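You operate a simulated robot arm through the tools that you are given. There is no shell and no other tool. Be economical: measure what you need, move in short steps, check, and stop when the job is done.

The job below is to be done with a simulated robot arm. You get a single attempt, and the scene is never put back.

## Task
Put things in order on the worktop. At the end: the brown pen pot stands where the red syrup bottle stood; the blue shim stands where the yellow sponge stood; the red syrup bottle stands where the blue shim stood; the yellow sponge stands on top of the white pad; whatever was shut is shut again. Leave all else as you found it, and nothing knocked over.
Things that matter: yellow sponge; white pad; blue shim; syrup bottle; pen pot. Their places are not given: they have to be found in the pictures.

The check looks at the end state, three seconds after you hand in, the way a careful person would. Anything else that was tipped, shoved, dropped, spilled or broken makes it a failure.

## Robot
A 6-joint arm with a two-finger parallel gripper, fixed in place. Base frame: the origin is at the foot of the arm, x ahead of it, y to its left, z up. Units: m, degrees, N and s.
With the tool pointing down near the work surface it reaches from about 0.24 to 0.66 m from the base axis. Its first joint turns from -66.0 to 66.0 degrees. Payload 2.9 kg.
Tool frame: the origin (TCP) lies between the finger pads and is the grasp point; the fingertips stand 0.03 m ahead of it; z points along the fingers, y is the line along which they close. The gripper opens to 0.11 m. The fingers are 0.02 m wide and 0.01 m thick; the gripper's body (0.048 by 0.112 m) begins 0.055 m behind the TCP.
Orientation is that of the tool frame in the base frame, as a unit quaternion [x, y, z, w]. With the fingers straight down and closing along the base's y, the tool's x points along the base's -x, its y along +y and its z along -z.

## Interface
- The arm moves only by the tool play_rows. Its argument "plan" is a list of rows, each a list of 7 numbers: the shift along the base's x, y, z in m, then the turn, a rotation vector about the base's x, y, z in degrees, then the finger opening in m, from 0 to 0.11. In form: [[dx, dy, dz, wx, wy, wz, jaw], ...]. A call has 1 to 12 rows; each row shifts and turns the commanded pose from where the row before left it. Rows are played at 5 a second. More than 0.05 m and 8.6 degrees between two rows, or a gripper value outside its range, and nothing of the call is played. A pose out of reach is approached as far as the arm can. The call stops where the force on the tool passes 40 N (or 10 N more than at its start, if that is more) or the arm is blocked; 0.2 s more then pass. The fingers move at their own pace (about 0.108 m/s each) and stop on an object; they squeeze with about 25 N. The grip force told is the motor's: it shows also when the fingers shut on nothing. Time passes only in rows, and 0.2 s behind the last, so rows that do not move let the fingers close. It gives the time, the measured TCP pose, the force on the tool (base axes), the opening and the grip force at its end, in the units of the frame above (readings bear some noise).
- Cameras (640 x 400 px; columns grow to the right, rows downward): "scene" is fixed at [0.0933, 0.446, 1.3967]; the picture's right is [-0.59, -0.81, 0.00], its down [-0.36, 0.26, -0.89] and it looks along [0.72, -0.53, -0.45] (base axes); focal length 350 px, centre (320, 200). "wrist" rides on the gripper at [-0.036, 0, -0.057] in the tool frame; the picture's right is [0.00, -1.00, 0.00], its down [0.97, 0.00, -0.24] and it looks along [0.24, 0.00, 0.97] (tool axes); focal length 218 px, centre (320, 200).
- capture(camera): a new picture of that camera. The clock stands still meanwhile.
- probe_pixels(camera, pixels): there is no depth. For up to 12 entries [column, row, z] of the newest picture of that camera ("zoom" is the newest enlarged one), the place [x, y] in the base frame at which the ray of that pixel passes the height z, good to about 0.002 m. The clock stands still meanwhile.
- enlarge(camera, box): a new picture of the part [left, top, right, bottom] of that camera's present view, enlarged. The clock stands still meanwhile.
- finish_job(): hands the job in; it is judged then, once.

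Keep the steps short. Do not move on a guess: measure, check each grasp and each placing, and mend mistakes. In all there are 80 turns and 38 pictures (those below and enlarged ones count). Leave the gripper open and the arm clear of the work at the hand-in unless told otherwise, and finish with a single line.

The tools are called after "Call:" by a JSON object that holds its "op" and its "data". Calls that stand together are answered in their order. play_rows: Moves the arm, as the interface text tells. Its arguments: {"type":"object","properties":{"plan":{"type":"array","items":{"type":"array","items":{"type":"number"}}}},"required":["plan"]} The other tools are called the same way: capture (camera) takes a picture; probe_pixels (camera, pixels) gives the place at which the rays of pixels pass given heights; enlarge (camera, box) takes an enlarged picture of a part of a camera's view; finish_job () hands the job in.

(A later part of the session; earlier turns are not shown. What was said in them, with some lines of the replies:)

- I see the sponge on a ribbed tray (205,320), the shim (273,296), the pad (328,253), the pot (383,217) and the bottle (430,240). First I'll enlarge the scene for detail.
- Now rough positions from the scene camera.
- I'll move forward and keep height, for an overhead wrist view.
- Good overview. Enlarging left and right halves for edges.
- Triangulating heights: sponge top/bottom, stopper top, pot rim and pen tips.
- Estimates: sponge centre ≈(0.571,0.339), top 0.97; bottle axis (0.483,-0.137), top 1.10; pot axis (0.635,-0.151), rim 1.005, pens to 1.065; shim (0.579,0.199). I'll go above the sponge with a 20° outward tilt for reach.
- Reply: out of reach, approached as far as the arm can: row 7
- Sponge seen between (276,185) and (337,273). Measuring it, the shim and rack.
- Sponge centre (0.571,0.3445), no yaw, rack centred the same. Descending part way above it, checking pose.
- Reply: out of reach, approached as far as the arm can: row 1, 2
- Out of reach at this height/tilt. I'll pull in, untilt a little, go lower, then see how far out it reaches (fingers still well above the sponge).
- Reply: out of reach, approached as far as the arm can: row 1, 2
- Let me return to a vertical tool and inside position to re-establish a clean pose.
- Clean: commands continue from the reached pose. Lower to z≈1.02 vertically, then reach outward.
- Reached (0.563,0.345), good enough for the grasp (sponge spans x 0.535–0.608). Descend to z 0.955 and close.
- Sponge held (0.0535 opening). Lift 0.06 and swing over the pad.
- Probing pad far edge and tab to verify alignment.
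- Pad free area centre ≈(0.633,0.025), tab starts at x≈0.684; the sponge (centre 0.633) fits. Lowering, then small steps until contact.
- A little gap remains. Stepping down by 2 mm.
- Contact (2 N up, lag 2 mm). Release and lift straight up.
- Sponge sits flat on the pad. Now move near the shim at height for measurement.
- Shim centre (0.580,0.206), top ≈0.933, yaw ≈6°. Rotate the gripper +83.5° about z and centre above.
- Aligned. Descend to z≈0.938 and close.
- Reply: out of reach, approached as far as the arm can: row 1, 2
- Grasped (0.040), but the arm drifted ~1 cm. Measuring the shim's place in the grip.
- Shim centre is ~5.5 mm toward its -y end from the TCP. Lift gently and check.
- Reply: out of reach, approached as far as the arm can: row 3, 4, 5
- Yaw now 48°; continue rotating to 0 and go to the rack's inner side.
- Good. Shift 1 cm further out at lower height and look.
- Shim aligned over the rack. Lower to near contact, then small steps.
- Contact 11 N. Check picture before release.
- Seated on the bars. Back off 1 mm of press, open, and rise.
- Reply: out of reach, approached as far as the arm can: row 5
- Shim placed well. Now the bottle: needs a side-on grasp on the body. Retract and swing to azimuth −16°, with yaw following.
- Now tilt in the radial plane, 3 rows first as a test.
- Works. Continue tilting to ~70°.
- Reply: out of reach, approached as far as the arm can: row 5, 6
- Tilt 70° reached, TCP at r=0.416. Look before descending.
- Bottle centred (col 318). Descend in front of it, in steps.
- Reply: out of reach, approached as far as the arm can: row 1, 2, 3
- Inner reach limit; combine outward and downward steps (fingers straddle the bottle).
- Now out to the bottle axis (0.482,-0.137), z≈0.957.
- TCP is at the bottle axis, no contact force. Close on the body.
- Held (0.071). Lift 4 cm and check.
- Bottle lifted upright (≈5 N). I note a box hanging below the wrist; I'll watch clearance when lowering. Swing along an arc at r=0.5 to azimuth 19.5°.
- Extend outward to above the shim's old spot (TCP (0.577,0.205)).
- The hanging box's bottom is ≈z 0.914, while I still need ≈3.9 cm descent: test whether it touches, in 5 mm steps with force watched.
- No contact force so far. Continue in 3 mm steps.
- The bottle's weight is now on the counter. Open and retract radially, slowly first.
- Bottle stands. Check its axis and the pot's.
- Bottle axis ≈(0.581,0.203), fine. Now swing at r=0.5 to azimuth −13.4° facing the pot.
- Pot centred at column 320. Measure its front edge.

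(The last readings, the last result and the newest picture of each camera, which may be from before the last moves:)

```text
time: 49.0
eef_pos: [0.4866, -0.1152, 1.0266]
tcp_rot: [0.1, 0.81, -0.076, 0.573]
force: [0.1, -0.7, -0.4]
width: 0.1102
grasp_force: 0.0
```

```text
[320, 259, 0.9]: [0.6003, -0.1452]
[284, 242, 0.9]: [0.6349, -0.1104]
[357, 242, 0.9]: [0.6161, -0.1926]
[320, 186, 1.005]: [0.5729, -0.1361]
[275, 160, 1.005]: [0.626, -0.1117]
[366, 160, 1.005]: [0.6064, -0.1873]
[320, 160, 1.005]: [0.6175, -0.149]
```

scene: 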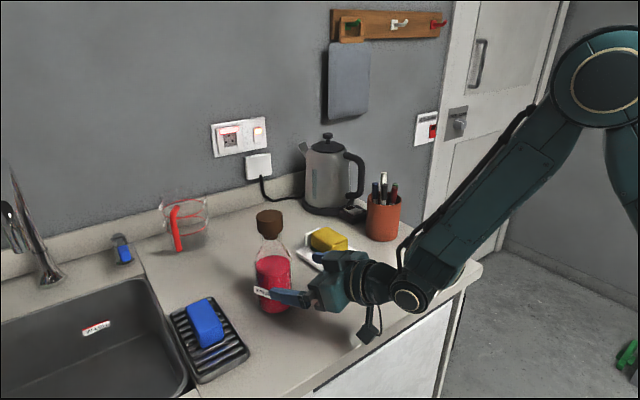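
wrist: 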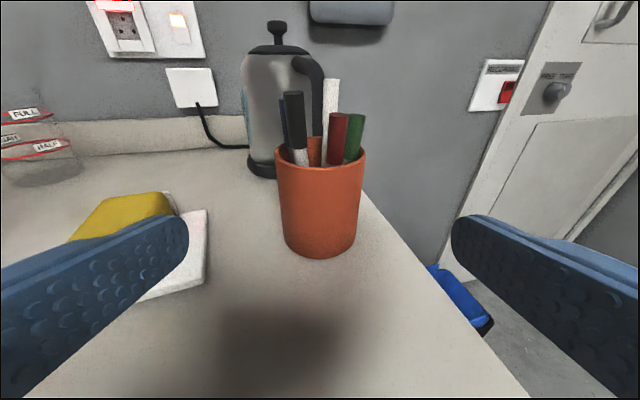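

Pot axis ≈(0.639,-0.152), radius 0.041. Descend then extend until fingers straddle it.

Call:
{"op": "play_rows", "data": {"plan": [[0.015, -0.0036, -0.035, 0, 0, 0, 0.11], [0.015, -0.0036, -0.033, 0, 0, 0, 0.11], [0.03, -0.0073, 0, 0, 0, 0, 0.11], [0.03, -0.0073, 0, 0, 0, 0, 0.11], [0.02, -0.0049, 0, 0, 0, 0, 0.11], [0.015, -0.0036, 0, 0, 0, 0, 0.11], [0, 0, 0, 0, 0, 0, 0.11]]}}

Call:
{"op": "capture", "data": {"camera": "wrist"}}

```text
time: 50.6
eef_pos: [0.611, -0.1444, 0.9586]
tcp_rot: [0.098, 0.81, -0.074, 0.573]
force: [-0.2, 0.3, -0.1]
width: 0.1097
grasp_force: 0.0
```

```text
5 pictures are left
```

wrist: 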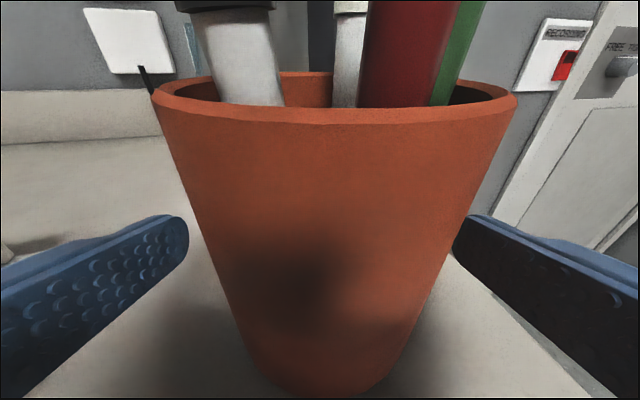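

Pot ~3 mm to the right; correct laterally, advance the last 1.9 cm, and close.

Call:
{"op": "play_rows", "data": {"plan": [[-0.0007, -0.003, 0, 0, 0, 0, 0.11], [0.01, -0.0024, 0, 0, 0, 0, 0.11], [0.0085, -0.002, 0, 0, 0, 0, 0.11], [0, 0, 0, 0, 0, 0, 0.11], [0, 0, 0, 0, 0, 0, 0.065], [0, 0, 0, 0, 0, 0, 0.065], [0, 0, 0, 0, 0, 0, 0.065]]}}

```text
time: 52.2
eef_pos: [0.63, -0.1516, 0.959]
tcp_rot: [0.098, 0.81, -0.074, 0.574]
force: [0.3, 1.5, 0.1]
width: 0.0854
grasp_force: 24.5
```

Held (0.085). Lift and retract to over the bottle's old place.

Call:
{"op": "play_rows", "data": {"plan": [[0, 0, 0.01, 0, 0, 0, 0.065], [0, 0, 0.015, 0, 0, 0, 0.065], [0, 0, 0.01, 0, 0, 0, 0.065], [-0.0385, 0.004, 0, 0, 0, -0.6, 0.065], [-0.0385, 0.004, 0, 0, 0, -0.6, 0.065], [-0.0385, 0.004, 0, 0, 0, -0.6, 0.065], [-0.0385, 0.004, 0, 0, 0, -0.6, 0.065], [0, 0, 0, 0, 0, 0, 0.065]]}}

Call:
{"op": "capture", "data": {"camera": "scene"}}

```text
time: 54.0
eef_pos: [0.4762, -0.1365, 0.9945]
tcp_rot: [0.115, 0.807, -0.087, 0.572]
force: [0.0, -0.3, -1.7]
width: 0.0856
grasp_force: 25.3
```

```text
4 pictures are left
```

scene: 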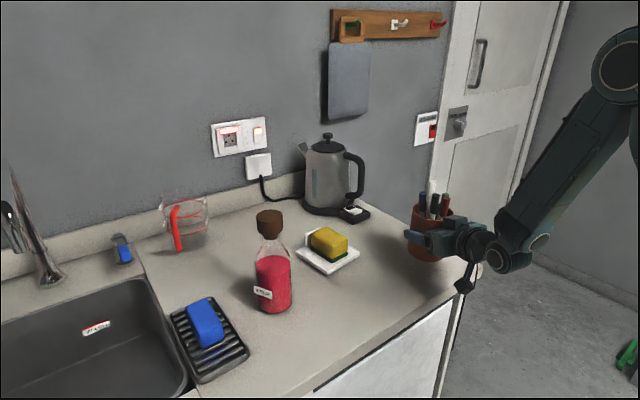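

Call:
{"op": "probe_pixels", "data": {"camera": "scene", "pixels": [[432, 211, 1.041], [432, 213, 1.041], [425, 261, 0.936]]}}

```text
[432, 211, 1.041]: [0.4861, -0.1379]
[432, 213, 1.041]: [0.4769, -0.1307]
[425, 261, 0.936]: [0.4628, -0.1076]
```

Axis ≈(0.485,-0.136), on target. Lower to just above the surface.

Call:
{"op": "play_rows", "data": {"plan": [[0, 0, -0.015, 0, 0, 0, 0.065], [0, 0, -0.01, 0, 0, 0, 0.065], [0, 0, -0.006, 0, 0, 0, 0.065], [0, 0, -0.002, 0, 0, 0, 0.065], [0, 0, 0, 0, 0, 0, 0.065]]}}

```text
time: 55.2
eef_pos: [0.476, -0.1367, 0.9613]
tcp_rot: [0.115, 0.808, -0.086, 0.572]
force: [0.5, -0.1, -2.2]
width: 0.0855
grasp_force: 24.9
```

Call:
{"op": "play_rows", "data": {"plan": [[0, 0, -0.001, 0, 0, 0, 0.065], [0, 0, -0.001, 0, 0, 0, 0.065], [0, 0, -0.001, 0, 0, 0, 0.065], [0, 0, 0, 0, 0, 0, 0.065]]}}

```text
time: 56.2
eef_pos: [0.4753, -0.137, 0.9583]
tcp_rot: [0.116, 0.806, -0.087, 0.573]
force: [-4.6, 1.3, 10.6]
width: 0.0853
grasp_force: 24.9
```

Contact. Relieve 1 mm, open, then rise straight up (fingers straddle the pot), retreating only slightly.

Call:
{"op": "play_rows", "data": {"plan": [[0, 0, 0.001, 0, 0, 0, 0.065], [0, 0, 0, 0, 0, 0, 0.09], [0, 0, 0, 0, 0, 0, 0.11], [0, 0, 0, 0, 0, 0, 0.11], [-0.003, 0.0008, 0.01, 0, 0, 0, 0.11], [-0.003, 0.0008, 0.015, 0, 0, 0, 0.11], [-0.004, 0.001, 0.02, 0, 0, 0, 0.11], [0, 0, 0, 0, 0, 0, 0.11]]}}

```text
time: 58.0
eef_pos: [0.4658, -0.1349, 1.0044]
tcp_rot: [0.115, 0.808, -0.086, 0.572]
force: [0.4, 0.1, -0.6]
width: 0.11
grasp_force: 0.0
```

Call:
{"op": "play_rows", "data": {"plan": [[-0.005, 0.0014, 0.025, 0, 0, 0, 0.11], [-0.005, 0.0014, 0.025, 0, 0, 0, 0.11], [-0.008, 0.0023, 0.025, 0, 0, 0, 0.11], [-0.008, 0.0023, 0.025, 0, 0, 0, 0.11], [0, 0, 0.03, 0, 0, 0, 0.11], [0, 0, 0.03, 0, 0, 0, 0.11], [0, 0, 0, 0, 0, 0, 0.11]]}}

Call:
{"op": "capture", "data": {"camera": "scene"}}

```text
time: 59.6
eef_pos: [0.4377, -0.1265, 1.1641]
tcp_rot: [0.115, 0.808, -0.086, 0.572]
force: [0.3, -0.2, -0.3]
width: 0.11
grasp_force: 0.1
```

```text
3 pictures are left
```

scene: 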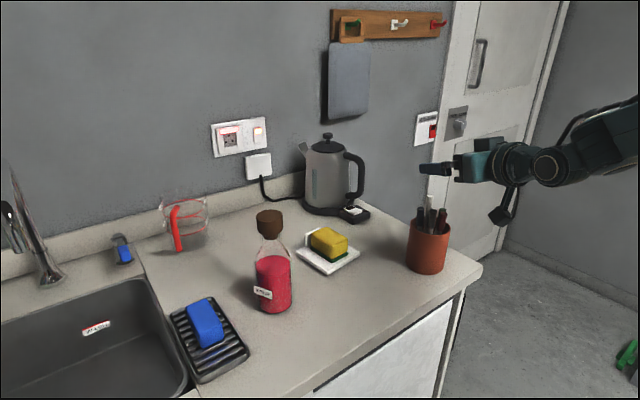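

All four stand in place, nothing tipped. Raise the arm a little more and do a final close look.

Call:
{"op": "play_rows", "data": {"plan": [[0, 0, 0.03, 0, 0, 0, 0.11], [0, 0, 0.03, 0, 0, 0, 0.11], [-0.01, 0, 0.02, 0, 0, 0, 0.11], [0, 0, 0, 0, 0, 0, 0.11]]}}

Call:
{"op": "enlarge", "data": {"camera": "scene", "box": [230, 180, 480, 330]}}

```text
time: 60.6
eef_pos: [0.43, -0.1264, 1.2441]
tcp_rot: [0.114, 0.807, -0.086, 0.572]
force: [0.0, 0.6, 0.8]
width: 0.1101
grasp_force: 0.1
```

```text
2.56 times, centred on (355, 255) of scene
```

zoom: 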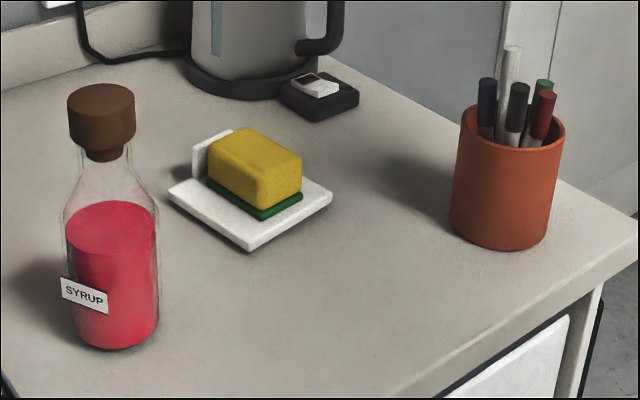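

Everything is upright and in its place, the bottle is stoppered, and the pens are in the pot. Handing in.

Call:
{"op": "finish_job", "data": {}}

```text
The job is handed in.
```

The pen pot, shim, syrup bottle and sponge are all in their new places within about a centimetre, nothing was knocked over, the stopper stayed in the bottle, and the job is handed in.
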